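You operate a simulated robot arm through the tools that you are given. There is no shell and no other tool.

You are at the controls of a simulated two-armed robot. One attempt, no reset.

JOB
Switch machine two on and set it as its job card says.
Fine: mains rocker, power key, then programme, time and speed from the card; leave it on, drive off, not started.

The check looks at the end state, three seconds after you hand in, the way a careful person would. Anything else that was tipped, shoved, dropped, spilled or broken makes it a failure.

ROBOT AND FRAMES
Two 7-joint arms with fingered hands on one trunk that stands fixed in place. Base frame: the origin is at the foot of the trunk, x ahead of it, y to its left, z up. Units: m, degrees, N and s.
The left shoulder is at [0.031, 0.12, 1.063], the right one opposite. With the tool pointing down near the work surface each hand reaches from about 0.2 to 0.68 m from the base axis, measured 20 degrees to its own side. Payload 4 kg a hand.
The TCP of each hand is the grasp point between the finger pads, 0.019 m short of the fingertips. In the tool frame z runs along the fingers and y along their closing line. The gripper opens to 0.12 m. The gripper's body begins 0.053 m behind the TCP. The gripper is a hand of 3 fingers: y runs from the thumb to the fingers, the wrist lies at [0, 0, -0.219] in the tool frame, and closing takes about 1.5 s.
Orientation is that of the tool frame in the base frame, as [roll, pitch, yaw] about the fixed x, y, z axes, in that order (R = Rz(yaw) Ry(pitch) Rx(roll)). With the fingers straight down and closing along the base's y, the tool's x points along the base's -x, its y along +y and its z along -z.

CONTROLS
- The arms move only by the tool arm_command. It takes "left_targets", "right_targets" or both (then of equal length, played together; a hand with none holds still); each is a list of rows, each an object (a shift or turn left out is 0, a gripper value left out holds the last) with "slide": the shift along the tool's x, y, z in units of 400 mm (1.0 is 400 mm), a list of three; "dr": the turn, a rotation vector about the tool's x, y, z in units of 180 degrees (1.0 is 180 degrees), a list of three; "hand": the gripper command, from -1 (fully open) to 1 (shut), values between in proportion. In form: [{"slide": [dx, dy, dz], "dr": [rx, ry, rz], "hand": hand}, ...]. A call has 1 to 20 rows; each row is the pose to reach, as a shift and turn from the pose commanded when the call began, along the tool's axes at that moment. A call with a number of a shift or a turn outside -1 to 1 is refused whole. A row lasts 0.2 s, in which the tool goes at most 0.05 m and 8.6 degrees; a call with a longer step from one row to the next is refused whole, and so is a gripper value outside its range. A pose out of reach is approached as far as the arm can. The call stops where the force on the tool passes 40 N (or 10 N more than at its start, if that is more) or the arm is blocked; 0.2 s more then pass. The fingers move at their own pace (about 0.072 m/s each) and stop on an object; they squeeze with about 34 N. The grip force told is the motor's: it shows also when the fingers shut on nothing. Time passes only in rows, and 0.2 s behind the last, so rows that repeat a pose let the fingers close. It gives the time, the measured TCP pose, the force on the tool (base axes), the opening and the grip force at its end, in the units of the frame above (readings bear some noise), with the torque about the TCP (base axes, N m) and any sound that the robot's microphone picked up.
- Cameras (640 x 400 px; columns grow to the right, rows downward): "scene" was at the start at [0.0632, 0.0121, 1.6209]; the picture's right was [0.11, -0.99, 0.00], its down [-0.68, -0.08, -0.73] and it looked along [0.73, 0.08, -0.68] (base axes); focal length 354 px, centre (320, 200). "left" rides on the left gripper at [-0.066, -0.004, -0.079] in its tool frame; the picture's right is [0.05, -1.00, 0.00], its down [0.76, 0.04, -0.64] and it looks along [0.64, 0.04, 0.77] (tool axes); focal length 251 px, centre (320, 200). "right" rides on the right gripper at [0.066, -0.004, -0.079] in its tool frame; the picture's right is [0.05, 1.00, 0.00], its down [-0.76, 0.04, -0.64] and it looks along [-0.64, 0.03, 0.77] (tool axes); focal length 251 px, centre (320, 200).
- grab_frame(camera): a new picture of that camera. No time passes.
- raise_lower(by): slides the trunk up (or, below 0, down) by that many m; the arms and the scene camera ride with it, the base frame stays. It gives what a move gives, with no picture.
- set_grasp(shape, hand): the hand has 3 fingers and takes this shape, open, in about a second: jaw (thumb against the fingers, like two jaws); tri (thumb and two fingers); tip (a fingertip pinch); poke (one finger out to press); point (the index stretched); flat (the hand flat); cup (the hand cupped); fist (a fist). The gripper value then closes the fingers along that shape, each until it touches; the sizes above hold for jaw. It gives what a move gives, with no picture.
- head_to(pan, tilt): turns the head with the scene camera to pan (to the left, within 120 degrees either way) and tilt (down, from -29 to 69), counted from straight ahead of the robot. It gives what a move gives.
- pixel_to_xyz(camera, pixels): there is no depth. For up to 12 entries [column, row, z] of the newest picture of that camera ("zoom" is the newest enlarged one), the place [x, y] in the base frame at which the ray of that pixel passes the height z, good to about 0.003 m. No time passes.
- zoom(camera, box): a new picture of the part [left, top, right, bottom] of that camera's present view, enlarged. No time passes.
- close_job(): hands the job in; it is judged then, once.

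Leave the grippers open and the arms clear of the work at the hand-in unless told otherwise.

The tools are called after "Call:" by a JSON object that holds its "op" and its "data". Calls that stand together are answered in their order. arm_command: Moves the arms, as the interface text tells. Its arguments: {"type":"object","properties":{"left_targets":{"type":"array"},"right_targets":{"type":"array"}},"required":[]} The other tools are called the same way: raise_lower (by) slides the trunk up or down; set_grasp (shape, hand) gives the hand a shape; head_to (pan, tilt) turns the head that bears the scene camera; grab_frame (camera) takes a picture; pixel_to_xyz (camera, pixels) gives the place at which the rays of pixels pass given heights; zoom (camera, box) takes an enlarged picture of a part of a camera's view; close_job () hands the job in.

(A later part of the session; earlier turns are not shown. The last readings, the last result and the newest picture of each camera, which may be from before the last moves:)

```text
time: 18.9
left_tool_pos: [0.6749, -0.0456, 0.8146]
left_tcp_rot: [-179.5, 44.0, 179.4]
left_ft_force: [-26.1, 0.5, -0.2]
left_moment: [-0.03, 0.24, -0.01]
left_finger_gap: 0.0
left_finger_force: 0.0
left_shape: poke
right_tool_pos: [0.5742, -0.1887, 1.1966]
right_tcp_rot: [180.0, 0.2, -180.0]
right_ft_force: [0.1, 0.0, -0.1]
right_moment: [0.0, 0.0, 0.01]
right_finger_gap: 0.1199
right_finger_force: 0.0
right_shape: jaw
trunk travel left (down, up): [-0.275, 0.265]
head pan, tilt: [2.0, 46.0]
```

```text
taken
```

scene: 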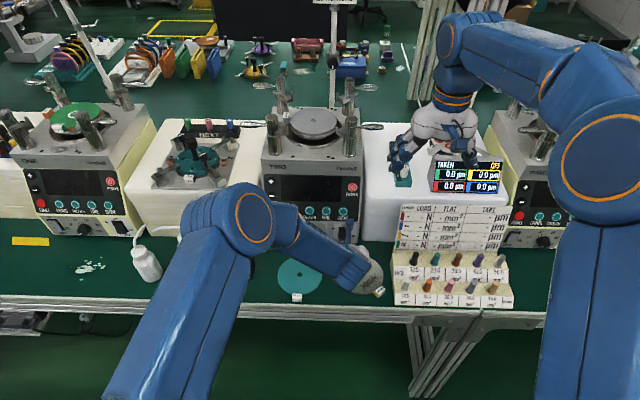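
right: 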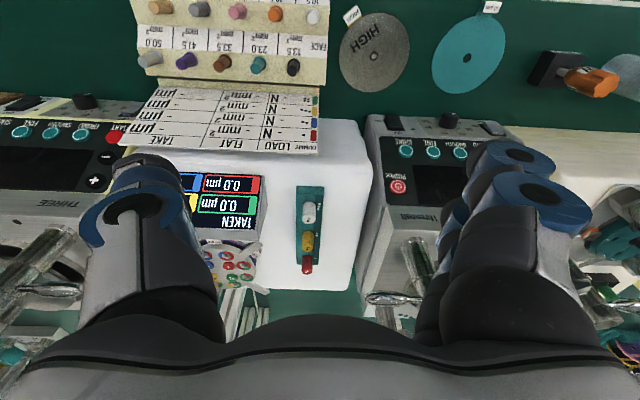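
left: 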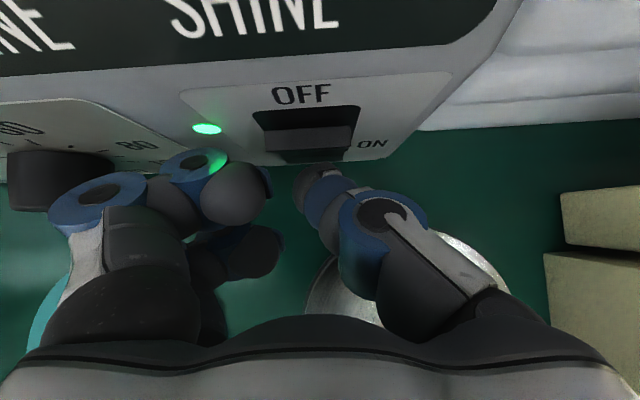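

The lamp is lit and the top is out again at 26 N. Now I'll back straight out (slightly downward, no lift) so I don't hook the rocker.

Call:
{"op": "arm_command", "data": {"left_targets": [{"slide": [0.01, 0, -0.0075]}, {"slide": [0.0205, 0, -0.0148]}, {"slide": [0.041, 0, -0.0295]}, {"slide": [0.041, 0, -0.0295]}]}}

Call:
{"op": "grab_frame", "data": {"camera": "left"}}

```text
time: 19.9
left_tool_pos: [0.6614, -0.0433, 0.8132]
left_tcp_rot: [-179.6, 44.4, 179.7]
left_ft_force: [-0.2, 0.0, 0.6]
left_moment: [-0.04, 0.01, 0.01]
left_finger_gap: 0.0001
left_finger_force: 0.1
left_shape: poke
right_tool_pos: [0.5772, -0.1899, 1.1948]
right_tcp_rot: [179.9, 0.0, 179.9]
right_ft_force: [0.1, 0.2, 0.0]
right_moment: [0.0, -0.01, -0.02]
right_finger_gap: 0.1199
right_finger_force: 0.1
right_shape: jaw
trunk travel left (down, up): [-0.275, 0.265]
head pan, tilt: [2.0, 46.0]
```

```text
taken
```

left: 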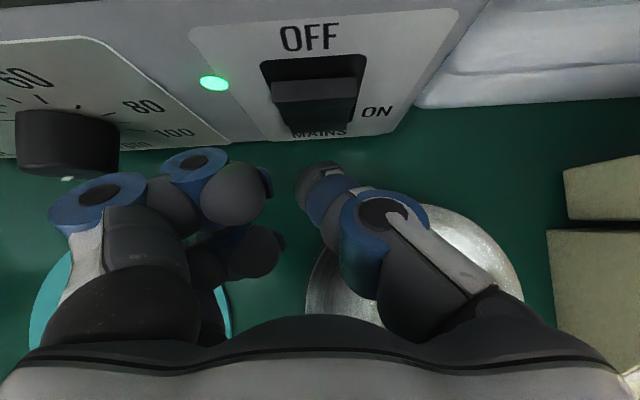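

Mains stays on with the green lamp lit at (214,83). Now I'll back up and away, levelling the hand to about 20° down, to a spot in front of the POWER key.

Call:
{"op": "arm_command", "data": {"left_targets": [{"slide": [-0.01, 0, -0.09]}, {"slide": [-0.03, -0.005, -0.18], "dr": [0, -0.036, 0]}, {"slide": [-0.07, -0.01, -0.27], "dr": [0, -0.072, 0]}, {"slide": [-0.1123, -0.0175, -0.3695], "dr": [0, -0.108, 0]}, {"slide": [-0.1123, -0.0175, -0.3695], "dr": [0, -0.144, 0]}, {"slide": [-0.1123, -0.0175, -0.3695], "dr": [0, -0.144, 0]}]}}

Call:
{"op": "grab_frame", "data": {"camera": "left"}}

Call:
{"op": "grab_frame", "data": {"camera": "scene"}}

```text
time: 21.3
left_tool_pos: [0.5897, -0.0524, 0.9522]
left_tcp_rot: [-179.0, 70.2, -179.9]
left_ft_force: [0.4, -0.1, 0.6]
left_moment: [0.02, 0.0, -0.01]
left_finger_gap: 0.0
left_finger_force: 0.0
left_shape: poke
right_tool_pos: [0.5771, -0.1897, 1.1956]
right_tcp_rot: [-180.0, -0.1, -180.0]
right_ft_force: [0.5, -0.7, 0.1]
right_moment: [0.0, -0.02, 0.03]
right_finger_gap: 0.1198
right_finger_force: 0.0
right_shape: jaw
trunk travel left (down, up): [-0.275, 0.265]
head pan, tilt: [2.0, 46.0]
```

```text
taken
```

left: 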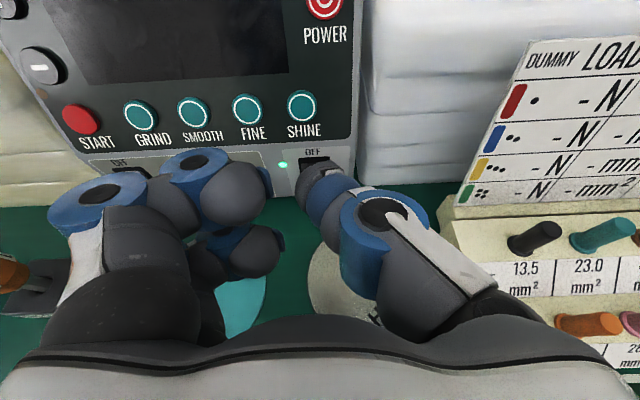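

```text
taken
```

scene: 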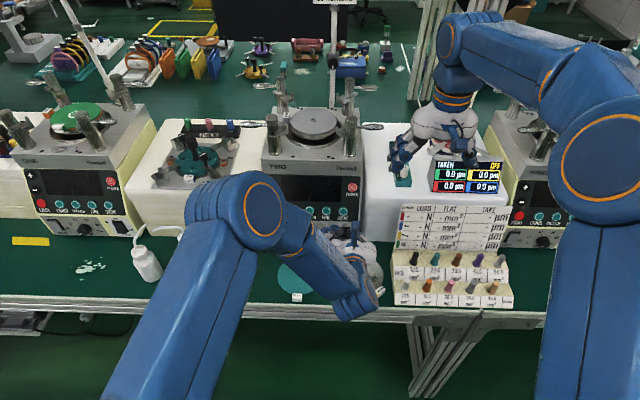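

I'll get the rays for SHINE (301,106), START (80,119) and POWER (324,2) from this pose to pin down their depth.

Call:
{"op": "pixel_to_xyz", "data": {"camera": "left", "pixels": [[301, 106, 0.85], [301, 106, 0.95], [80, 119, 0.85], [80, 119, 0.95], [324, 2, 0.9], [324, 2, 1.0], [140, 116, 0.85], [140, 116, 0.95]]}}

Call:
{"op": "zoom", "data": {"camera": "left", "box": [200, 0, 400, 125]}}

```text
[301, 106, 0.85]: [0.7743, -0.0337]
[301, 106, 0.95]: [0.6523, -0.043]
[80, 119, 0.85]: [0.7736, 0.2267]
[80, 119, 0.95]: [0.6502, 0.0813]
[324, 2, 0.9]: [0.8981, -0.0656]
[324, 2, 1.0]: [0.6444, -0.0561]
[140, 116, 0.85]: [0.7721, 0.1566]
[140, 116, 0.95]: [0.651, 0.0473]
```

```text
3.20 times, centred on (300, 62) of left
```

zoom: 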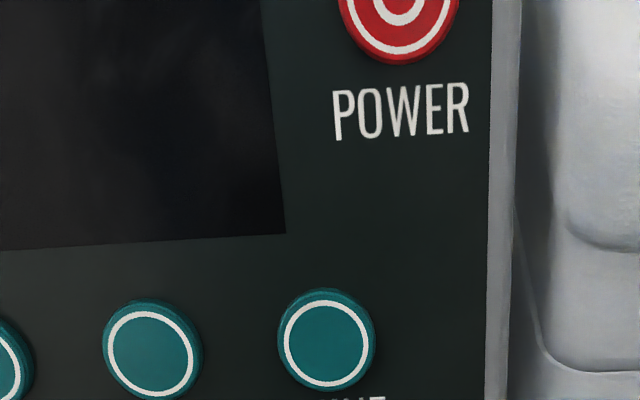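

Refined: SHINE (0.714, -0.038, 0.899), START (0.7125, 0.154, 0.900), POWER about (0.740, -0.059, 0.962), panel lean about 19°. I'll move the fingertip to 3 cm in front of POWER.

Call:
{"op": "arm_command", "data": {"left_targets": [{"slide": [-0.05, -0.0055, 0.0742]}, {"slide": [-0.1, -0.011, 0.1484]}, {"slide": [-0.1514, -0.0165, 0.2226]}, {"slide": [-0.1514, -0.0165, 0.2226]}]}}

Call:
{"op": "grab_frame", "data": {"camera": "left"}}

Call:
{"op": "zoom", "data": {"camera": "scene", "box": [300, 150, 400, 250]}}

```text
time: 22.3
left_tool_pos: [0.6935, -0.0583, 0.977]
left_tcp_rot: [-179.1, 70.2, -179.9]
left_ft_force: [0.4, -0.4, 1.0]
left_moment: [-0.03, 0.0, -0.01]
left_finger_gap: 0.0
left_finger_force: 0.1
left_shape: poke
right_tool_pos: [0.5776, -0.1889, 1.1942]
right_tcp_rot: [179.9, 0.0, -180.0]
right_ft_force: [-0.6, 1.3, 0.4]
right_moment: [-0.01, 0.01, 0.03]
right_finger_gap: 0.1199
right_finger_force: 0.1
right_shape: jaw
trunk travel left (down, up): [-0.275, 0.265]
head pan, tilt: [2.0, 46.0]
```

```text
taken
```

left: 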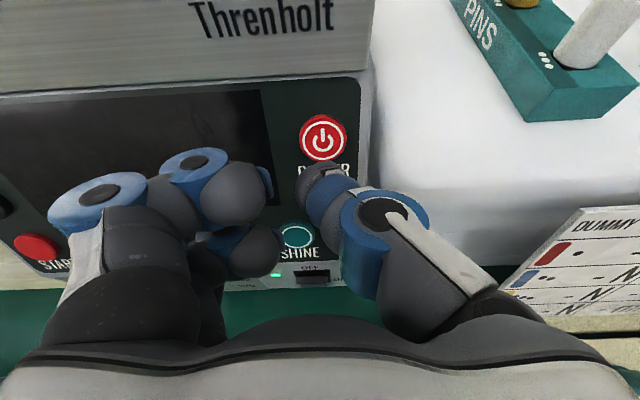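

```text
4.00 times, centred on (350, 200) of scene
```

zoom: 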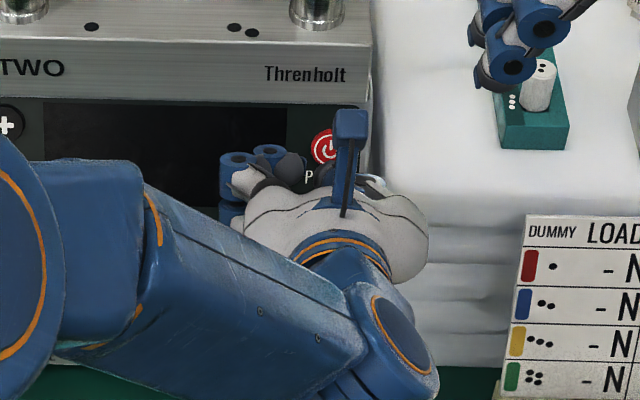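

POWER at (323,138) lies on the fingertip's path. I'll press along the tool axis in small steps.

Call:
{"op": "arm_command", "data": {"left_targets": [{"slide": [0, -0.003, 0.04]}, {"slide": [0, -0.003, 0.065]}, {"slide": [0, -0.003, 0.0725]}, {"slide": [0, -0.003, 0.08]}]}}

Call:
{"op": "grab_frame", "data": {"camera": "left"}}

```text
time: 23.3
left_tool_pos: [0.7208, -0.0597, 0.9668]
left_tcp_rot: [-179.1, 70.1, 180.0]
left_ft_force: [-12.7, 1.3, 2.7]
left_moment: [0.02, 0.1, -0.01]
left_finger_gap: 0.0
left_finger_force: 0.1
left_shape: poke
right_tool_pos: [0.5755, -0.1895, 1.1966]
right_tcp_rot: [180.0, 0.2, -179.9]
right_ft_force: [0.6, -0.4, -0.2]
right_moment: [0.03, -0.04, -0.01]
right_finger_gap: 0.1198
right_finger_force: 0.2
right_shape: jaw
trunk travel left (down, up): [-0.275, 0.265]
head pan, tilt: [2.0, 46.0]
heard: click
```

```text
taken
```

left: 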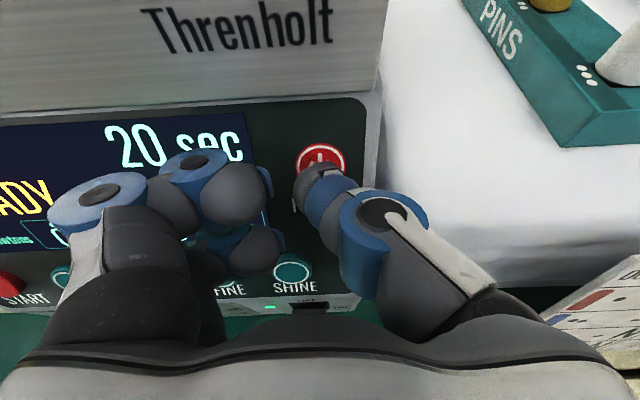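

A click, and the display is on, showing "20 sec" and "READY". I'll pull back 8 cm and read the display.

Call:
{"op": "arm_command", "data": {"left_targets": [{"slide": [0, 0, -0.05]}, {"slide": [0, 0, -0.15]}, {"slide": [0, 0, -0.25]}, {"slide": [0, 0, -0.3]}, {"slide": [0, 0, -0.3]}]}}

Call:
{"op": "grab_frame", "data": {"camera": "left"}}

Call:
{"op": "zoom", "data": {"camera": "scene", "box": [250, 150, 370, 250]}}

```text
time: 24.5
left_tool_pos: [0.6122, -0.056, 1.0104]
left_tcp_rot: [-179.2, 70.2, -179.9]
left_ft_force: [0.2, -0.3, 1.0]
left_moment: [-0.02, 0.01, -0.02]
left_finger_gap: 0.0
left_finger_force: 0.1
left_shape: poke
right_tool_pos: [0.5772, -0.1889, 1.1945]
right_tcp_rot: [180.0, -0.1, 180.0]
right_ft_force: [0.2, 0.7, -0.3]
right_moment: [0.02, -0.02, -0.02]
right_finger_gap: 0.1197
right_finger_force: 0.1
right_shape: jaw
trunk travel left (down, up): [-0.275, 0.265]
head pan, tilt: [2.0, 46.0]
```

```text
taken
```

left: 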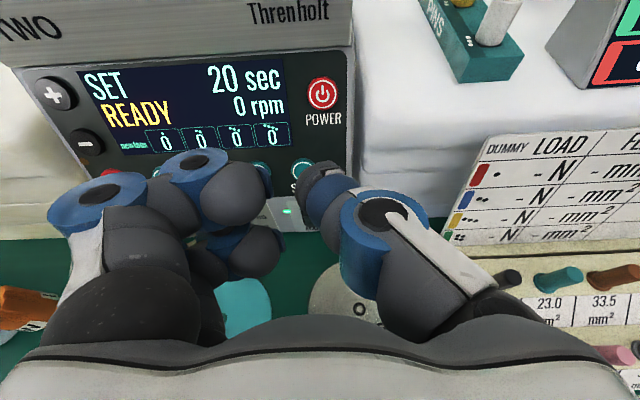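

```text
4.00 times, centred on (310, 200) of scene
```

zoom: 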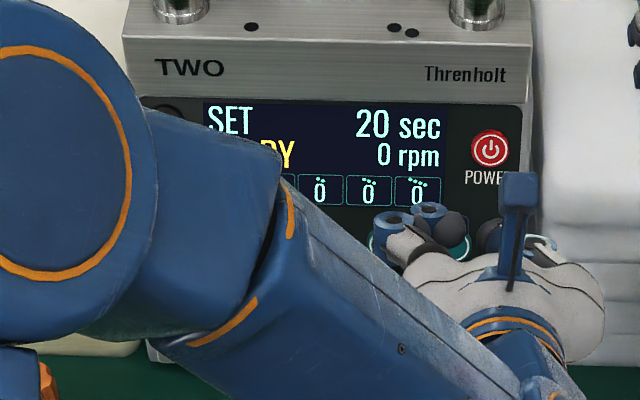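

The display reads SET / READY / 20 sec / 0 rpm. Next the SHINE key: I'll bring the fingertip to 3 cm in front of it.

Call:
{"op": "arm_command", "data": {"left_targets": [{"slide": [0.059, 0.015, 0.0707]}, {"slide": [0.118, 0.03, 0.1414]}, {"slide": [0.1772, 0.045, 0.2121]}, {"slide": [0.1772, 0.045, 0.2121]}]}}

Call:
{"op": "grab_frame", "data": {"camera": "left"}}

```text
time: 25.5
left_tool_pos: [0.6674, -0.04, 0.9152]
left_tcp_rot: [-179.1, 70.2, 179.9]
left_ft_force: [-0.6, 0.6, 0.1]
left_moment: [-0.03, 0.01, -0.02]
left_finger_gap: 0.0003
left_finger_force: 0.1
left_shape: poke
right_tool_pos: [0.5771, -0.1891, 1.195]
right_tcp_rot: [-180.0, -0.1, 180.0]
right_ft_force: [-0.9, 1.0, 0.2]
right_moment: [0.0, -0.01, -0.01]
right_finger_gap: 0.1202
right_finger_force: 0.0
right_shape: jaw
trunk travel left (down, up): [-0.275, 0.265]
head pan, tilt: [2.0, 46.0]
```

```text
taken
```

left: 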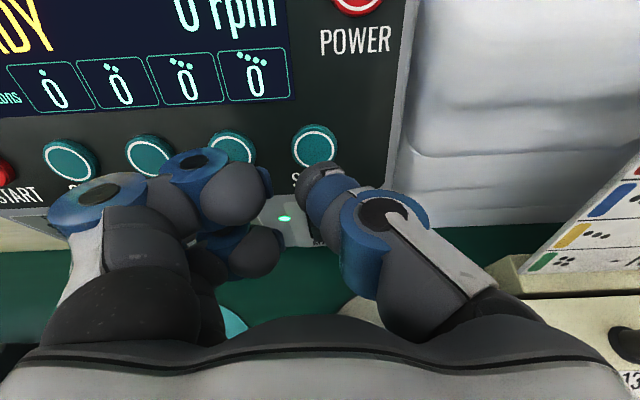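

SHINE is at (315,147). The curled fingers hang in front of FINE and SMOOTH, so I'll yaw the hand 15° left about the TCP. That swings them away from the panel before I press.

Call:
{"op": "arm_command", "data": {"left_targets": [{"slide": [0, -0.0035, 0], "dr": [-0.0392, 0, -0.0142]}, {"slide": [0, -0.0065, 0], "dr": [-0.0784, 0, -0.0283]}, {"slide": [0, -0.0065, 0], "dr": [-0.0784, 0, -0.0283]}]}}

Call:
{"op": "grab_frame", "data": {"camera": "left"}}

Call:
{"op": "zoom", "data": {"camera": "scene", "box": [280, 170, 380, 250]}}

```text
time: 26.3
left_tool_pos: [0.6686, -0.0431, 0.9139]
left_tcp_rot: [-179.2, 70.1, -165.0]
left_ft_force: [0.2, 0.4, 0.0]
left_moment: [-0.02, -0.03, 0.03]
left_finger_gap: 0.0
left_finger_force: 0.1
left_shape: poke
right_tool_pos: [0.5781, -0.189, 1.1958]
right_tcp_rot: [-180.0, 0.1, -180.0]
right_ft_force: [0.3, 0.1, -0.3]
right_moment: [0.03, -0.05, -0.04]
right_finger_gap: 0.1199
right_finger_force: 0.1
right_shape: jaw
trunk travel left (down, up): [-0.275, 0.265]
head pan, tilt: [2.0, 46.0]
```

```text
taken
```

left: 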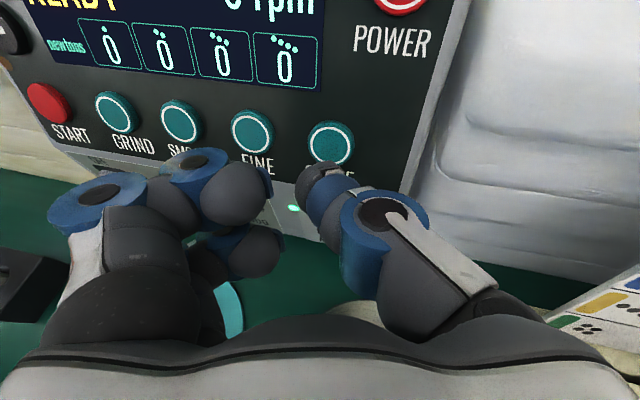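

```text
5.00 times, centred on (330, 210) of scene
```

zoom: 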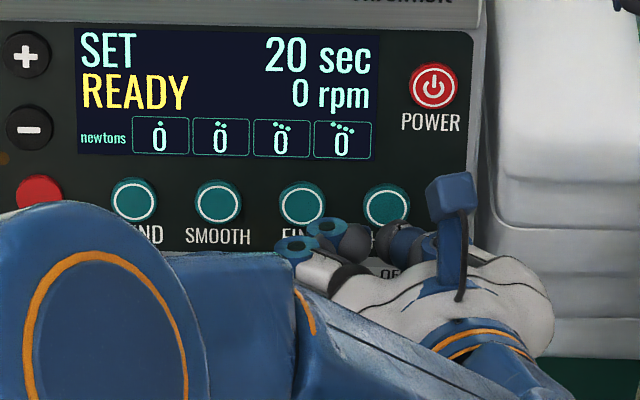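

The tip should meet SHINE after about 3 cm along the panel normal. I'll press in small steps.

Call:
{"op": "arm_command", "data": {"left_targets": [{"slide": [0.0006, -0.0122, 0.0485]}, {"slide": [0.0007, -0.0158, 0.0631]}, {"slide": [0.0008, -0.0177, 0.0703]}, {"slide": [0.0009, -0.0195, 0.0776]}]}}

Call:
{"op": "grab_frame", "data": {"camera": "left"}}

Call:
{"op": "zoom", "data": {"camera": "scene", "box": [280, 170, 380, 250]}}

```text
time: 27.3
left_tool_pos: [0.6945, -0.0447, 0.9034]
left_tcp_rot: [-179.0, 70.3, -165.0]
left_ft_force: [-12.6, -3.3, 9.4]
left_moment: [0.02, -0.03, 0.0]
left_finger_gap: 0.0
left_finger_force: 0.1
left_shape: poke
right_tool_pos: [0.5757, -0.1896, 1.1955]
right_tcp_rot: [-179.9, 0.1, -180.0]
right_ft_force: [-0.9, 0.4, 0.2]
right_moment: [0.0, -0.02, 0.0]
right_finger_gap: 0.12
right_finger_force: 0.1
right_shape: jaw
trunk travel left (down, up): [-0.275, 0.265]
head pan, tilt: [2.0, 46.0]
heard: click
```

```text
taken
```

left: 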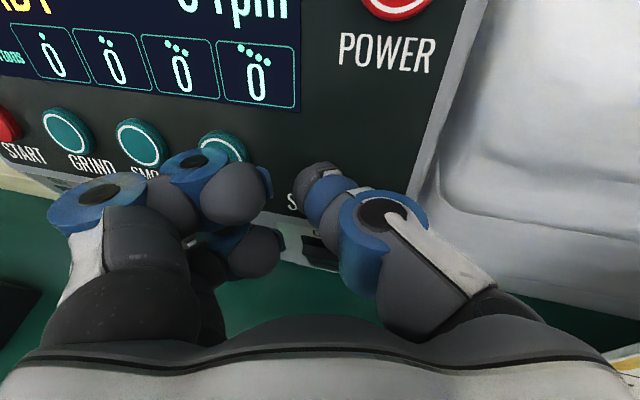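

```text
5.00 times, centred on (330, 210) of scene
```

zoom: 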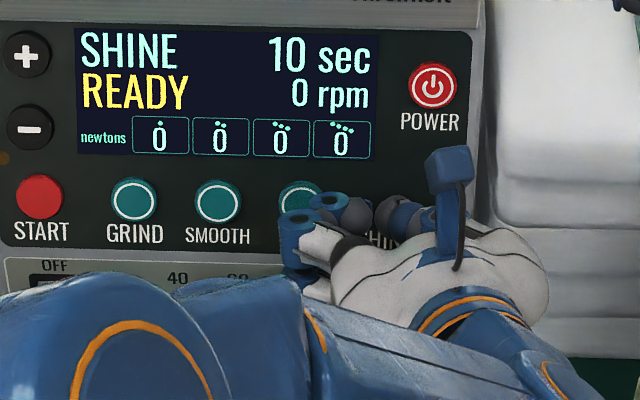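

The click came and the display reads SHINE / READY / 10 sec / 0 rpm. The time must go from 10 to 20 with "+". I'll back off and move to about 5 cm in front of the plus key.

Call:
{"op": "arm_command", "data": {"left_targets": [{"slide": [-0.0008, 0.018, -0.073]}, {"slide": [-0.0017, 0.0365, -0.1455]}, {"slide": [-0.0538, 0.1269, -0.1212]}, {"slide": [-0.1059, 0.2172, -0.097]}, {"slide": [-0.158, 0.3076, -0.0727]}, {"slide": [-0.2101, 0.398, -0.0485]}, {"slide": [-0.2623, 0.4883, -0.0242]}, {"slide": [-0.2623, 0.4883, -0.0242]}]}}

Call:
{"op": "grab_frame", "data": {"camera": "left"}}

Call:
{"op": "grab_frame", "data": {"camera": "scene"}}

```text
time: 29.1
left_tool_pos: [0.6742, 0.1509, 1.0041]
left_tcp_rot: [-179.1, 70.1, -165.1]
left_ft_force: [0.3, 0.3, 0.9]
left_moment: [0.0, 0.04, 0.0]
left_finger_gap: 0.0001
left_finger_force: 0.1
left_shape: poke
right_tool_pos: [0.5771, -0.1893, 1.1949]
right_tcp_rot: [180.0, -0.1, 180.0]
right_ft_force: [0.2, 0.4, 0.3]
right_moment: [0.01, 0.03, 0.03]
right_finger_gap: 0.1199
right_finger_force: 0.1
right_shape: jaw
trunk travel left (down, up): [-0.275, 0.265]
head pan, tilt: [2.0, 46.0]
```

```text
taken
```

left: 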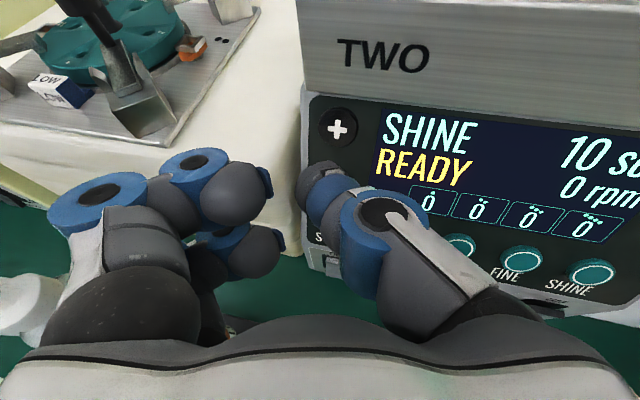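

```text
taken
```

scene: 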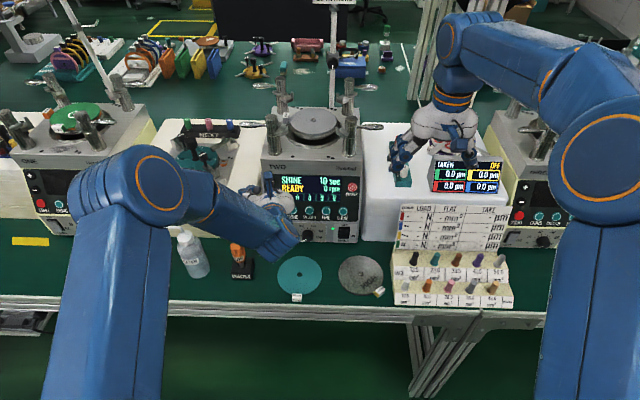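

The plus key is at (337,128). I'll check its exact place against the tip path.

Call:
{"op": "pixel_to_xyz", "data": {"camera": "left", "pixels": [[337, 128, 0.96], [337, 128, 0.97], [337, 128, 0.98], [337, 128, 0.99]]}}

Call:
{"op": "zoom", "data": {"camera": "scene", "box": [240, 150, 370, 240]}}

```text
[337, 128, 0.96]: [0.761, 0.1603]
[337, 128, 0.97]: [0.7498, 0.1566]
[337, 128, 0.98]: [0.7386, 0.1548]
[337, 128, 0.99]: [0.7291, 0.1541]
```

```text
4.44 times, centred on (305, 195) of scene
```

zoom: 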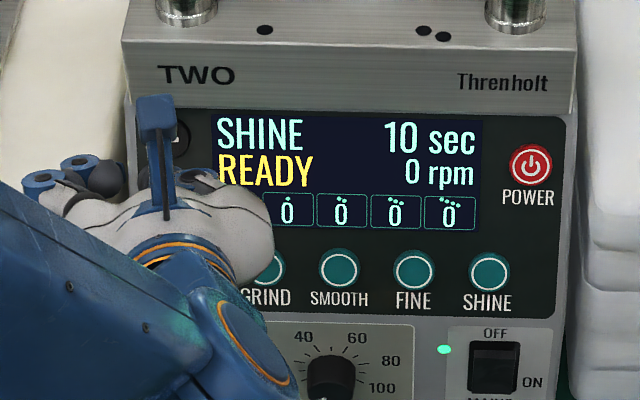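

The plus key is at (0.739, 0.156, 0.98), right on the tip's path. I'll press once and release 1 cm in the same call, then read the time.

Call:
{"op": "arm_command", "data": {"left_targets": [{"slide": [0.0008, -0.0183, 0.0728]}, {"slide": [0.0012, -0.0262, 0.1043]}, {"slide": [0.0013, -0.0289, 0.1152]}, {"slide": [0.0014, -0.0307, 0.1225]}, {"slide": [0.0015, -0.0323, 0.1285]}, {"slide": [0.0012, -0.0262, 0.1043]}, {"slide": [0.001, -0.022, 0.09]}]}}

Call:
{"op": "zoom", "data": {"camera": "scene", "box": [240, 150, 370, 240]}}

```text
time: 30.7
left_tool_pos: [0.7107, 0.1516, 0.9895]
left_tcp_rot: [-179.0, 70.1, -164.8]
left_ft_force: [-0.1, 0.6, 0.1]
left_moment: [-0.04, 0.03, 0.02]
left_finger_gap: 0.0
left_finger_force: 0.0
left_shape: poke
right_tool_pos: [0.5769, -0.1894, 1.1953]
right_tcp_rot: [-180.0, 0.0, 180.0]
right_ft_force: [1.2, 0.1, -0.2]
right_moment: [0.0, -0.01, 0.01]
right_finger_gap: 0.1199
right_finger_force: 0.0
right_shape: jaw
trunk travel left (down, up): [-0.275, 0.265]
head pan, tilt: [2.0, 46.0]
heard: click
```

```text
4.44 times, centred on (305, 195) of scene
```

zoom: 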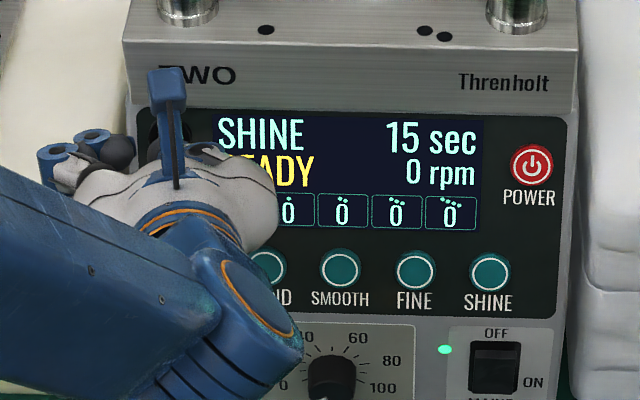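

One press added 5 sec (now 15). I'll press once more, then withdraw.

Call:
{"op": "arm_command", "data": {"left_targets": [{"slide": [0.0002, -0.0049, 0.0194]}, {"slide": [0.0003, -0.0073, 0.0291]}, {"slide": [0.0004, -0.0091, 0.0364]}, {"slide": [0.0005, -0.0103, 0.039]}, {"slide": [0, 0, 0]}, {"slide": [-0.0008, 0.0183, -0.0728]}, {"slide": [-0.0016, 0.0366, -0.1456]}, {"slide": [-0.0016, 0.0366, -0.1456]}]}}

Call:
{"op": "zoom", "data": {"camera": "scene", "box": [240, 150, 370, 240]}}

Call:
{"op": "grab_frame", "data": {"camera": "left"}}

```text
time: 32.5
left_tool_pos: [0.652, 0.1548, 1.0096]
left_tcp_rot: [-179.0, 70.1, -165.0]
left_ft_force: [0.9, -0.3, -0.4]
left_moment: [-0.04, 0.01, 0.01]
left_finger_gap: 0.0
left_finger_force: 0.0
left_shape: poke
right_tool_pos: [0.5771, -0.1895, 1.1953]
right_tcp_rot: [179.8, 0.0, 179.9]
right_ft_force: [0.0, -1.1, 0.2]
right_moment: [0.01, 0.01, 0.01]
right_finger_gap: 0.1196
right_finger_force: 0.0
right_shape: jaw
trunk travel left (down, up): [-0.275, 0.265]
head pan, tilt: [2.0, 46.0]
heard: click
```

```text
4.44 times, centred on (305, 195) of scene
```

zoom: 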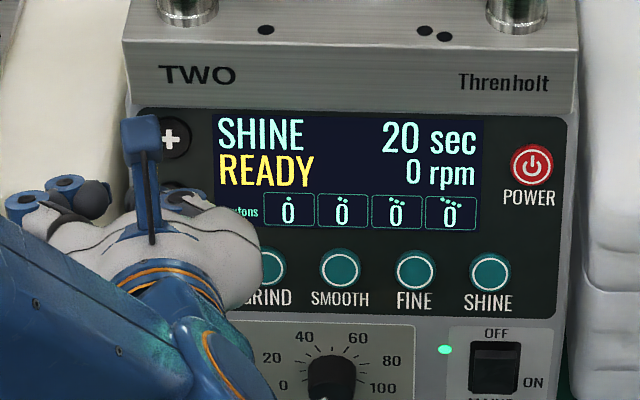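

```text
taken
```

left: 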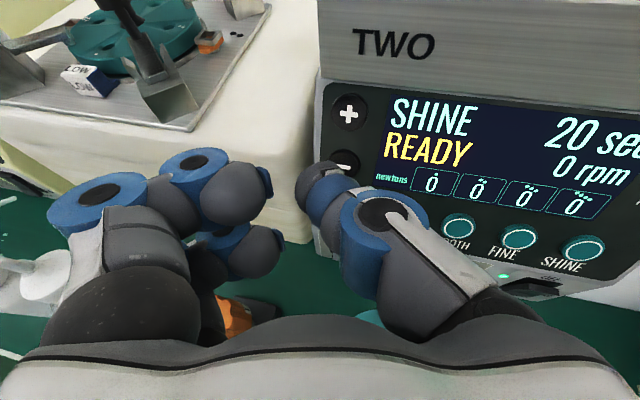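

The display now reads SHINE / READY / 20 sec / 0 rpm. Next the speed knob. I'll back off, square the yaw and move to a viewing spot above and in front of the knob.

Call:
{"op": "arm_command", "data": {"left_targets": [{"slide": [0.06, -0.0635, -0.06], "dr": [0.0242, 0, 0.0094]}, {"slide": [0.13, -0.127, -0.1], "dr": [0.0485, 0, 0.0189]}, {"slide": [0.203, -0.1905, -0.1242], "dr": [0.0728, 0, 0.0283]}, {"slide": [0.203, -0.1905, -0.1242], "dr": [0.0728, 0, 0.0283]}]}}

Call:
{"op": "set_grasp", "data": {"shape": "tip", "hand": "left"}}

Call:
{"op": "grab_frame", "data": {"camera": "left"}}

Call:
{"op": "grab_frame", "data": {"camera": "scene"}}

```text
time: 33.5
left_tool_pos: [0.5979, 0.0627, 0.9512]
left_tcp_rot: [180.0, 70.2, -179.9]
left_ft_force: [-0.9, 0.4, 0.4]
left_moment: [-0.01, 0.02, -0.02]
left_finger_gap: 0.0
left_finger_force: 0.1
left_shape: poke
right_tool_pos: [0.5778, -0.188, 1.1954]
right_tcp_rot: [180.0, 0.0, 179.9]
right_ft_force: [0.3, 0.2, 0.2]
right_moment: [-0.02, 0.03, 0.01]
right_finger_gap: 0.12
right_finger_force: 0.1
right_shape: jaw
trunk travel left (down, up): [-0.275, 0.265]
head pan, tilt: [2.0, 46.0]
```

```text
time: 34.4
left_tool_pos: [0.5998, 0.0607, 0.9515]
left_tcp_rot: [179.9, 70.1, -179.9]
left_ft_force: [0.9, -0.9, -0.3]
left_moment: [0.01, 0.0, 0.04]
left_finger_gap: 0.12
left_finger_force: 0.1
left_shape: tip
right_tool_pos: [0.5768, -0.1883, 1.1951]
right_tcp_rot: [-179.9, 0.1, 180.0]
right_ft_force: [-0.2, -0.4, 0.2]
right_moment: [-0.05, 0.01, 0.03]
right_finger_gap: 0.1198
right_finger_force: 0.0
right_shape: jaw
trunk travel left (down, up): [-0.275, 0.265]
head pan, tilt: [2.0, 46.0]
```

```text
taken
```

left: 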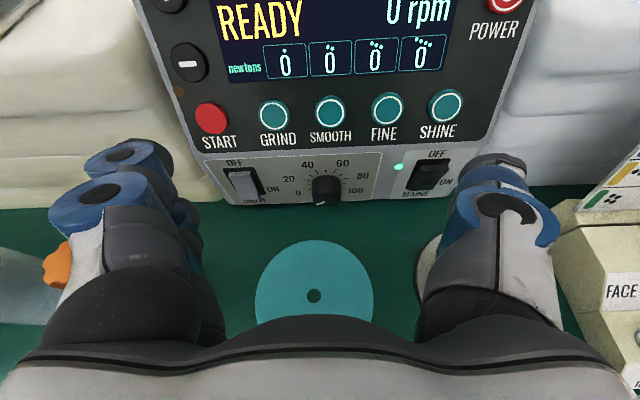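

```text
taken
```

scene: 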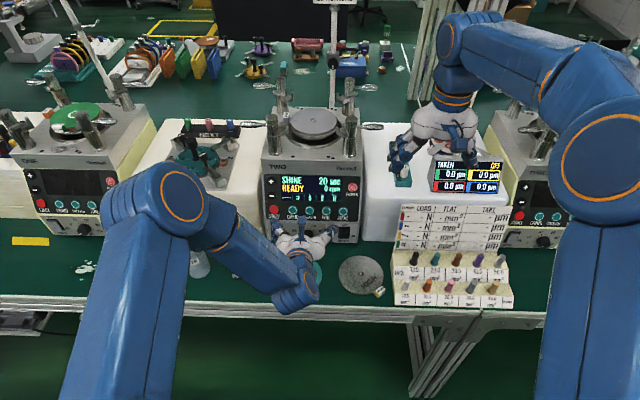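

Now the open fingers flank a clear view of the knob at (325,187). I'll zoom on the dial for its geometry.

Call:
{"op": "zoom", "data": {"camera": "left", "box": [270, 140, 390, 215]}}

Call:
{"op": "arm_command", "data": {"left_targets": [{"hand": 0.3}, {"hand": 0.3}, {"hand": 0.3}, {"hand": 0.3}, {"hand": 0.3}]}}

Call:
{"op": "grab_frame", "data": {"camera": "left"}}

```text
5.33 times, centred on (330, 178) of left
```

zoom: 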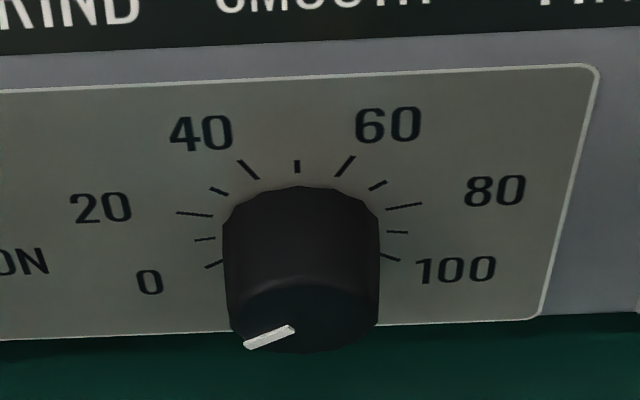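

```text
time: 35.6
left_tool_pos: [0.5999, 0.0606, 0.9515]
left_tcp_rot: [179.9, 70.1, -179.9]
left_ft_force: [-0.5, 0.2, 0.1]
left_moment: [-0.04, 0.0, 0.01]
left_finger_gap: 0.0426
left_finger_force: 0.0
left_shape: tip
right_tool_pos: [0.5782, -0.1896, 1.1954]
right_tcp_rot: [179.9, 0.0, -180.0]
right_ft_force: [0.3, 0.1, -0.4]
right_moment: [0.01, 0.02, 0.02]
right_finger_gap: 0.1199
right_finger_force: 0.1
right_shape: jaw
trunk travel left (down, up): [-0.275, 0.265]
head pan, tilt: [2.0, 46.0]
```

```text
taken
```

left: 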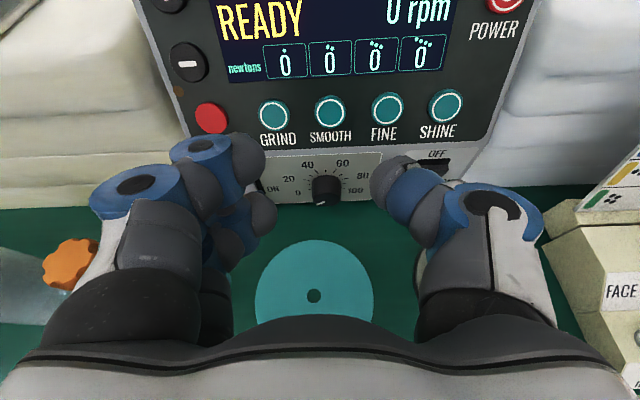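

The knob front is near (0.679, 0.060, 0.816); it stands out about 22 mm from the panel and is about 24 mm wide. I'll test in open air how the tip shape closes, to see which fingers meet.

Call:
{"op": "arm_command", "data": {"left_targets": [{"hand": 0.8}, {"hand": 0.8}, {"hand": 0.8}, {"hand": 0.8}, {"hand": 0.8}]}}

Call:
{"op": "zoom", "data": {"camera": "left", "box": [160, 100, 480, 300]}}

Call:
{"op": "set_grasp", "data": {"shape": "tri", "hand": "left"}}

Call:
{"op": "arm_command", "data": {"left_targets": [{"hand": 0.6}, {"hand": 0.6}, {"hand": 0.6}, {"hand": 0.6}, {"hand": 0.6}, {"hand": 0.6}]}}

Call:
{"op": "zoom", "data": {"camera": "left", "box": [160, 100, 480, 300]}}

```text
time: 36.8
left_tool_pos: [0.5997, 0.0616, 0.9508]
left_tcp_rot: [179.9, 70.1, -179.9]
left_ft_force: [-0.5, 0.2, 0.0]
left_moment: [-0.01, 0.0, -0.04]
left_finger_gap: 0.0121
left_finger_force: 0.1
left_shape: tip
right_tool_pos: [0.5766, -0.1892, 1.1946]
right_tcp_rot: [179.9, 0.1, -180.0]
right_ft_force: [0.3, -0.1, -0.5]
right_moment: [0.0, 0.01, -0.02]
right_finger_gap: 0.1199
right_finger_force: 0.0
right_shape: jaw
trunk travel left (down, up): [-0.275, 0.265]
head pan, tilt: [2.0, 46.0]
```

```text
2.00 times, centred on (320, 200) of left
```

zoom: 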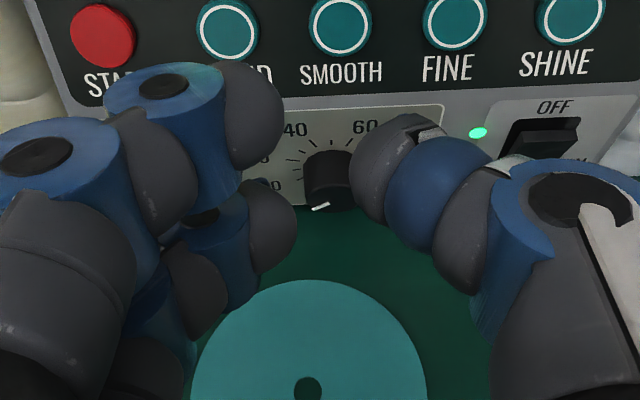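

```text
time: 37.7
left_tool_pos: [0.5986, 0.062, 0.9518]
left_tcp_rot: [179.9, 70.1, -179.8]
left_ft_force: [-1.0, 0.6, 0.5]
left_moment: [-0.01, -0.02, 0.0]
left_finger_gap: 0.12
left_finger_force: 0.0
left_shape: tri
right_tool_pos: [0.5768, -0.1885, 1.1959]
right_tcp_rot: [-179.9, 0.0, 180.0]
right_ft_force: [-0.9, -0.2, -0.1]
right_moment: [0.02, -0.01, 0.04]
right_finger_gap: 0.1198
right_finger_force: 0.0
right_shape: jaw
trunk travel left (down, up): [-0.275, 0.265]
head pan, tilt: [2.0, 46.0]
```

```text
time: 39.1
left_tool_pos: [0.5982, 0.0607, 0.9511]
left_tcp_rot: [180.0, 70.1, -179.9]
left_ft_force: [0.5, 0.2, 0.1]
left_moment: [0.0, 0.02, 0.0]
left_finger_gap: 0.0244
left_finger_force: 0.0
left_shape: tri
right_tool_pos: [0.5774, -0.1896, 1.1952]
right_tcp_rot: [-180.0, 0.0, -180.0]
right_ft_force: [-0.2, -0.2, -0.5]
right_moment: [-0.02, 0.0, 0.01]
right_finger_gap: 0.1199
right_finger_force: 0.1
right_shape: jaw
trunk travel left (down, up): [-0.275, 0.265]
head pan, tilt: [2.0, 46.0]
```

```text
2.00 times, centred on (320, 200) of left
```

zoom: 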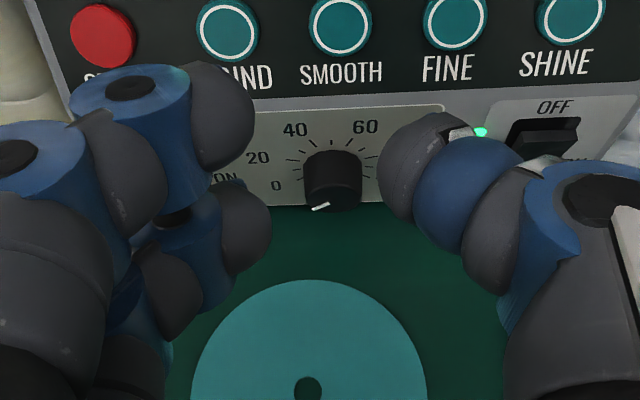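

The tri shape gives thumb on the right and two fingers spread on the left, a three-point grip that suits the knob. The plan is to point the hand 30° down, open the fingers to about 6 cm, and turn in several ±20° strokes about the knob's axis so the palm stays clear of the bench. First I'll go to a standoff above and in front of the knob.

Call:
{"op": "arm_command", "data": {"left_targets": [{"slide": [0.0519, 0, 0.0428], "dr": [0, 0.0186, 0], "hand": 0.0}, {"slide": [0.1037, 0, 0.0855], "dr": [0, 0.0373, 0], "hand": 0.0}, {"slide": [0.1556, 0, 0.1283], "dr": [0, 0.0559, 0], "hand": 0.0}, {"slide": [0.1556, 0, 0.1283], "dr": [0, 0.0559, 0], "hand": 0.0}]}}

Call:
{"op": "grab_frame", "data": {"camera": "left"}}

Call:
{"op": "zoom", "data": {"camera": "left", "box": [220, 60, 420, 185]}}

```text
time: 40.1
left_tool_pos: [0.6236, 0.0615, 0.8783]
left_tcp_rot: [-180.0, 60.1, -179.9]
left_ft_force: [-0.2, -0.2, 0.0]
left_moment: [-0.01, 0.01, 0.01]
left_finger_gap: 0.0596
left_finger_force: 0.0
left_shape: tri
right_tool_pos: [0.5769, -0.1896, 1.1955]
right_tcp_rot: [180.0, 0.0, 180.0]
right_ft_force: [0.6, 0.1, -0.3]
right_moment: [-0.03, 0.03, 0.02]
right_finger_gap: 0.1198
right_finger_force: 0.0
right_shape: jaw
trunk travel left (down, up): [-0.275, 0.265]
head pan, tilt: [2.0, 46.0]
```

```text
taken
```

left: 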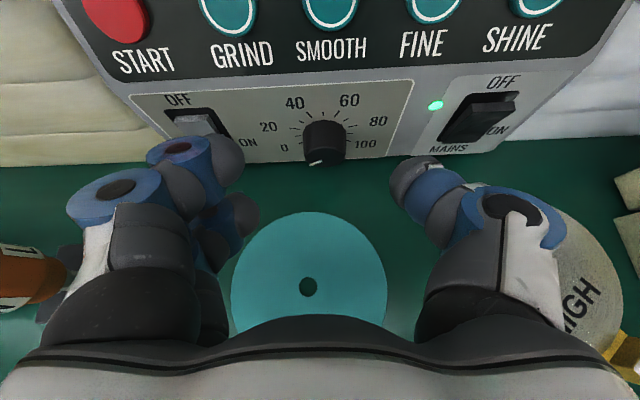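

```text
3.20 times, centred on (320, 122) of left
```

zoom: 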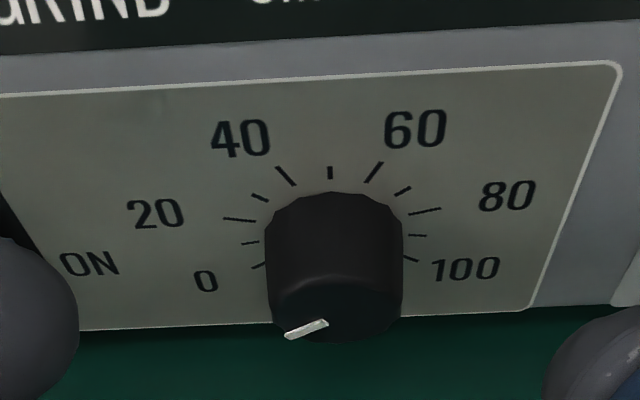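

Refined: knob axis at y 0.060, z 0.819, front face x 0.678. The dial sweep is about 270°, so 0 to 60 is about 162° clockwise. The teal disc's top is at z of about 0.774, giving about 1 cm clearance under the palm for ±20° strokes. First I'll rotate the hand -20° about the knob's axis direction, still at standoff.

Call:
{"op": "arm_command", "data": {"left_targets": [{"slide": [0, 0, 0], "dr": [0.0185, 0, -0.0321], "hand": 0.0}, {"slide": [0, 0, 0], "dr": [0.0369, 0, -0.0642], "hand": 0.0}, {"slide": [0, 0, 0], "dr": [0.0554, 0, -0.0963], "hand": 0.0}, {"slide": [0, 0, 0], "dr": [0.0554, 0, -0.0963], "hand": 0.0}]}}

Call:
{"op": "grab_frame", "data": {"camera": "left"}}

Call:
{"op": "grab_frame", "data": {"camera": "scene"}}

```text
time: 41.1
left_tool_pos: [0.6263, 0.0596, 0.8757]
left_tcp_rot: [-143.8, 54.5, -149.0]
left_ft_force: [0.4, 1.2, 0.3]
left_moment: [0.0, -0.02, 0.01]
left_finger_gap: 0.0598
left_finger_force: 0.1
left_shape: tri
right_tool_pos: [0.5771, -0.1899, 1.1957]
right_tcp_rot: [-179.9, 0.0, -180.0]
right_ft_force: [0.6, -0.3, -0.1]
right_moment: [0.03, 0.01, 0.0]
right_finger_gap: 0.1197
right_finger_force: 0.1
right_shape: jaw
trunk travel left (down, up): [-0.275, 0.265]
head pan, tilt: [2.0, 46.0]
```

```text
taken
```

left: 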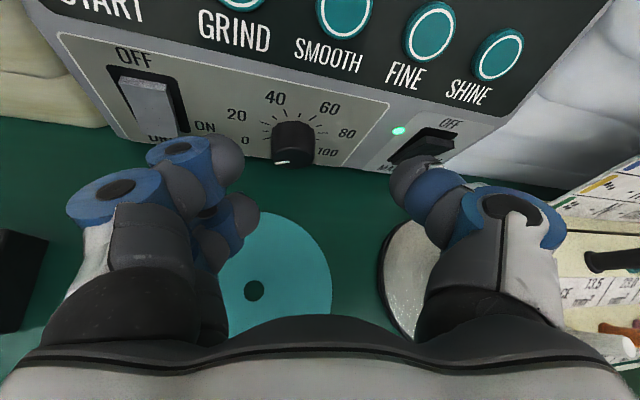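

```text
taken
```

scene: 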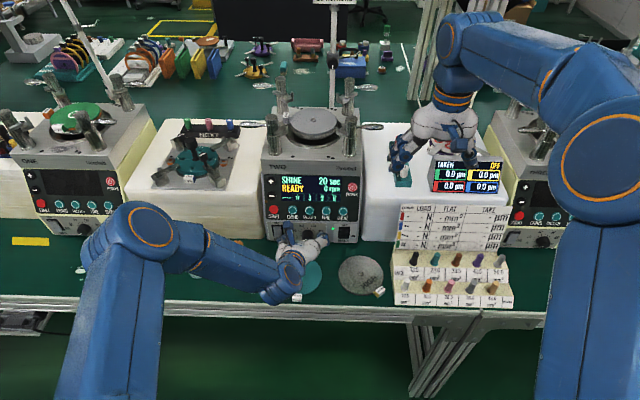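

The hand leans left as intended. Next I'll lower it to knob height, still 4 cm short in x, and look.

Call:
{"op": "arm_command", "data": {"left_targets": [{"slide": [0.0367, 0.0247, 0.0408], "hand": 0.0}, {"slide": [0.0733, 0.0494, 0.0816], "hand": 0.0}, {"slide": [0.0733, 0.0494, 0.0816], "hand": 0.0}]}}

Call:
{"op": "grab_frame", "data": {"camera": "left"}}

Call:
{"op": "zoom", "data": {"camera": "scene", "box": [250, 190, 370, 300]}}

```text
time: 41.9
left_tool_pos: [0.6401, 0.0639, 0.8299]
left_tcp_rot: [-143.9, 54.6, -149.2]
left_ft_force: [0.0, -0.5, -0.2]
left_moment: [0.0, -0.01, 0.02]
left_finger_gap: 0.0592
left_finger_force: 0.1
left_shape: tri
right_tool_pos: [0.5779, -0.1892, 1.1954]
right_tcp_rot: [180.0, 0.0, 180.0]
right_ft_force: [-0.3, 0.4, -0.3]
right_moment: [-0.04, 0.0, 0.0]
right_finger_gap: 0.1197
right_finger_force: 0.0
right_shape: jaw
trunk travel left (down, up): [-0.275, 0.265]
head pan, tilt: [2.0, 46.0]
```

```text
taken
```

left: 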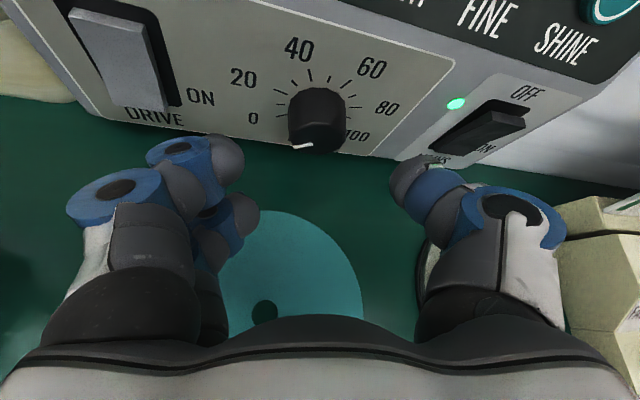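

```text
3.64 times, centred on (310, 245) of scene
```

zoom: 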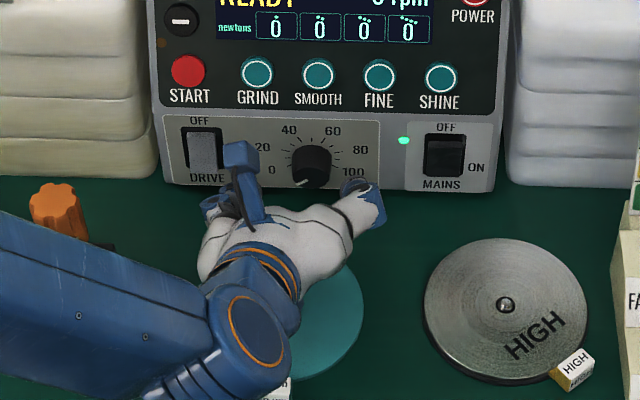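

The knob (318,120) is centred between the fingers (col ~240) and the thumb (col ~405). I'll advance straight forward about 27 mm so the fingertips straddle it.

Call:
{"op": "arm_command", "data": {"left_targets": [{"slide": [-0.0125, 0, 0.0217], "hand": 0.0}, {"slide": [-0.0249, 0, 0.0434], "hand": 0.0}, {"slide": [-0.0336, 0, 0.0585], "hand": 0.0}, {"slide": [-0.0336, 0, 0.0585], "hand": 0.0}]}}

Call:
{"op": "grab_frame", "data": {"camera": "left"}}

Call:
{"op": "zoom", "data": {"camera": "scene", "box": [270, 200, 340, 260]}}

```text
time: 42.9
left_tool_pos: [0.6664, 0.0667, 0.8298]
left_tcp_rot: [-143.9, 54.4, -149.2]
left_ft_force: [0.1, 1.2, -0.2]
left_moment: [0.01, 0.02, 0.02]
left_finger_gap: 0.0597
left_finger_force: 0.0
left_shape: tri
right_tool_pos: [0.5775, -0.189, 1.1965]
right_tcp_rot: [180.0, 0.0, 179.9]
right_ft_force: [1.0, -0.5, 0.8]
right_moment: [0.01, 0.02, 0.03]
right_finger_gap: 0.1201
right_finger_force: 0.1
right_shape: jaw
trunk travel left (down, up): [-0.275, 0.265]
head pan, tilt: [2.0, 46.0]
```

```text
taken
```

left: 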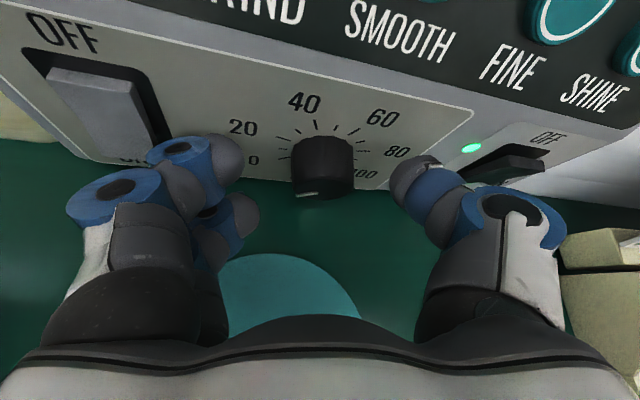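

```text
6.67 times, centred on (305, 230) of scene
```

zoom: 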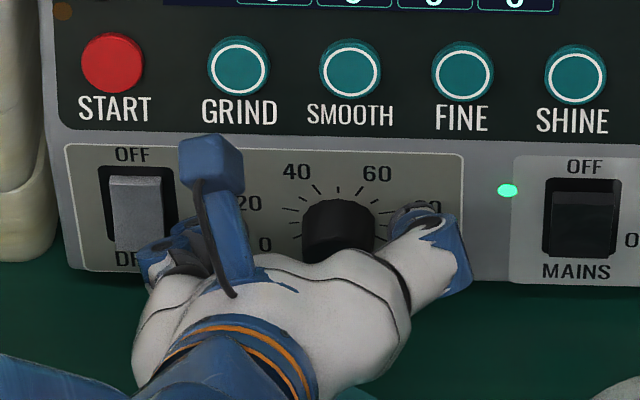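

The knob at (323,165) sits midway between fingers and thumb. I'll close the fingers on it.

Call:
{"op": "arm_command", "data": {"left_targets": [{"hand": 1.0}, {"hand": 1.0}, {"hand": 1.0}, {"hand": 1.0}, {"hand": 1.0}, {"hand": 1.0}]}}

Call:
{"op": "grab_frame", "data": {"camera": "left"}}

Call:
{"op": "zoom", "data": {"camera": "scene", "box": [250, 160, 370, 260]}}

```text
time: 44.3
left_tool_pos: [0.6659, 0.065, 0.832]
left_tcp_rot: [-143.9, 54.6, -149.1]
left_ft_force: [-5.2, -3.7, 5.5]
left_moment: [0.0, 0.01, 0.01]
left_finger_gap: 0.0051
left_finger_force: 34.2
left_shape: tri
right_tool_pos: [0.5768, -0.1895, 1.1959]
right_tcp_rot: [180.0, 0.0, 179.9]
right_ft_force: [0.2, 0.1, 0.0]
right_moment: [-0.02, 0.01, -0.02]
right_finger_gap: 0.1199
right_finger_force: 0.0
right_shape: jaw
trunk travel left (down, up): [-0.275, 0.265]
head pan, tilt: [2.0, 46.0]
```

```text
taken
```

left: 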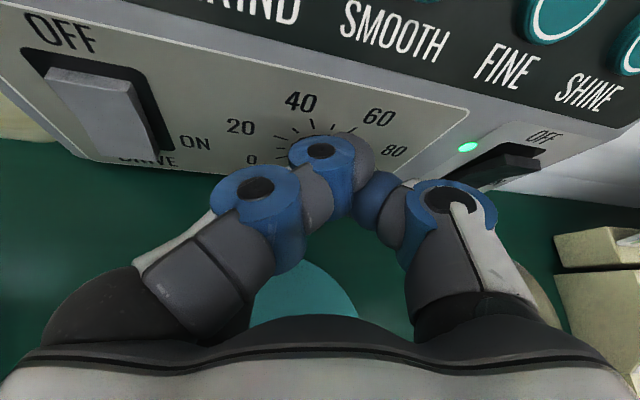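

```text
4.00 times, centred on (310, 210) of scene
```

zoom: 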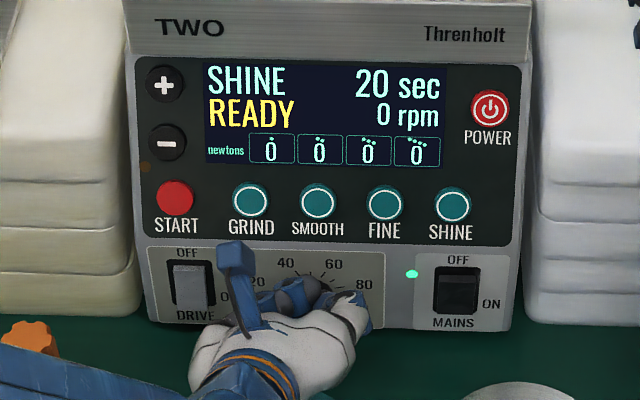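

The fingers closed to a small nominal gap at 34 N, with one fingertip over the top of the knob and the thumb on its right, like a three-point chuck. I'll try turning 16° clockwise and see whether the knob follows.

Call:
{"op": "arm_command", "data": {"left_targets": [{"slide": [0.0, -0.005, 0.0], "dr": [-0.0222, 0, 0.0385], "hand": 1.0}, {"slide": [0.001, -0.0097, 0.0005], "dr": [-0.0443, 0, 0.0771], "hand": 1.0}, {"slide": [0.001, -0.0097, 0.0005], "dr": [-0.0443, 0, 0.0771], "hand": 1.0}]}}

Call:
{"op": "zoom", "data": {"camera": "scene", "box": [250, 160, 370, 260]}}

Call:
{"op": "zoom", "data": {"camera": "left", "box": [220, 80, 460, 230]}}

```text
time: 45.1
left_tool_pos: [0.6656, 0.0601, 0.8327]
left_tcp_rot: [-172.3, 59.9, -173.1]
left_ft_force: [-5.4, -8.1, 10.7]
left_moment: [-0.16, -0.06, -0.08]
left_finger_gap: 0.0051
left_finger_force: 34.6
left_shape: tri
right_tool_pos: [0.5754, -0.1909, 1.1964]
right_tcp_rot: [179.9, 0.1, -179.9]
right_ft_force: [0.0, 0.9, -0.8]
right_moment: [-0.01, -0.03, -0.01]
right_finger_gap: 0.1198
right_finger_force: 0.1
right_shape: jaw
trunk travel left (down, up): [-0.275, 0.265]
head pan, tilt: [2.0, 46.0]
```

```text
4.00 times, centred on (310, 210) of scene
```

zoom: 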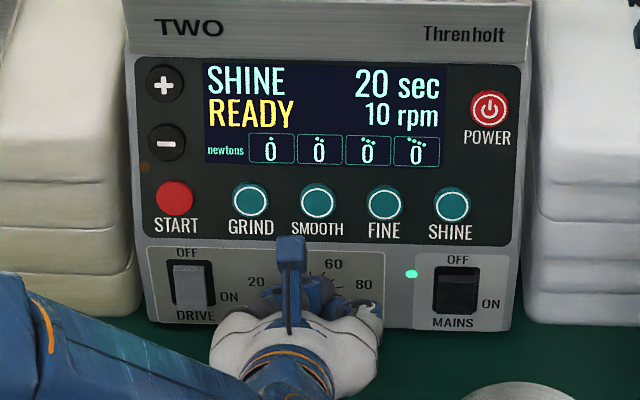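

```text
2.67 times, centred on (340, 155) of left
```

zoom: 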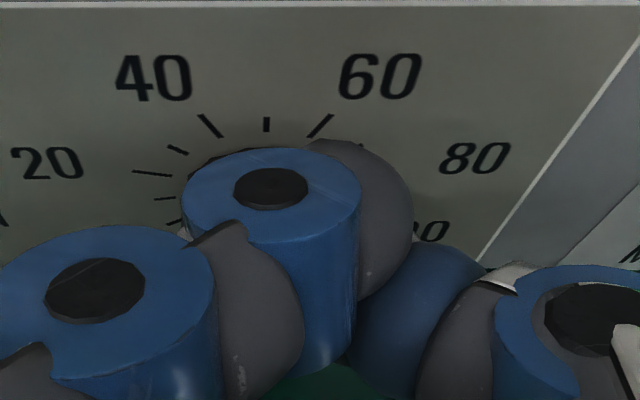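

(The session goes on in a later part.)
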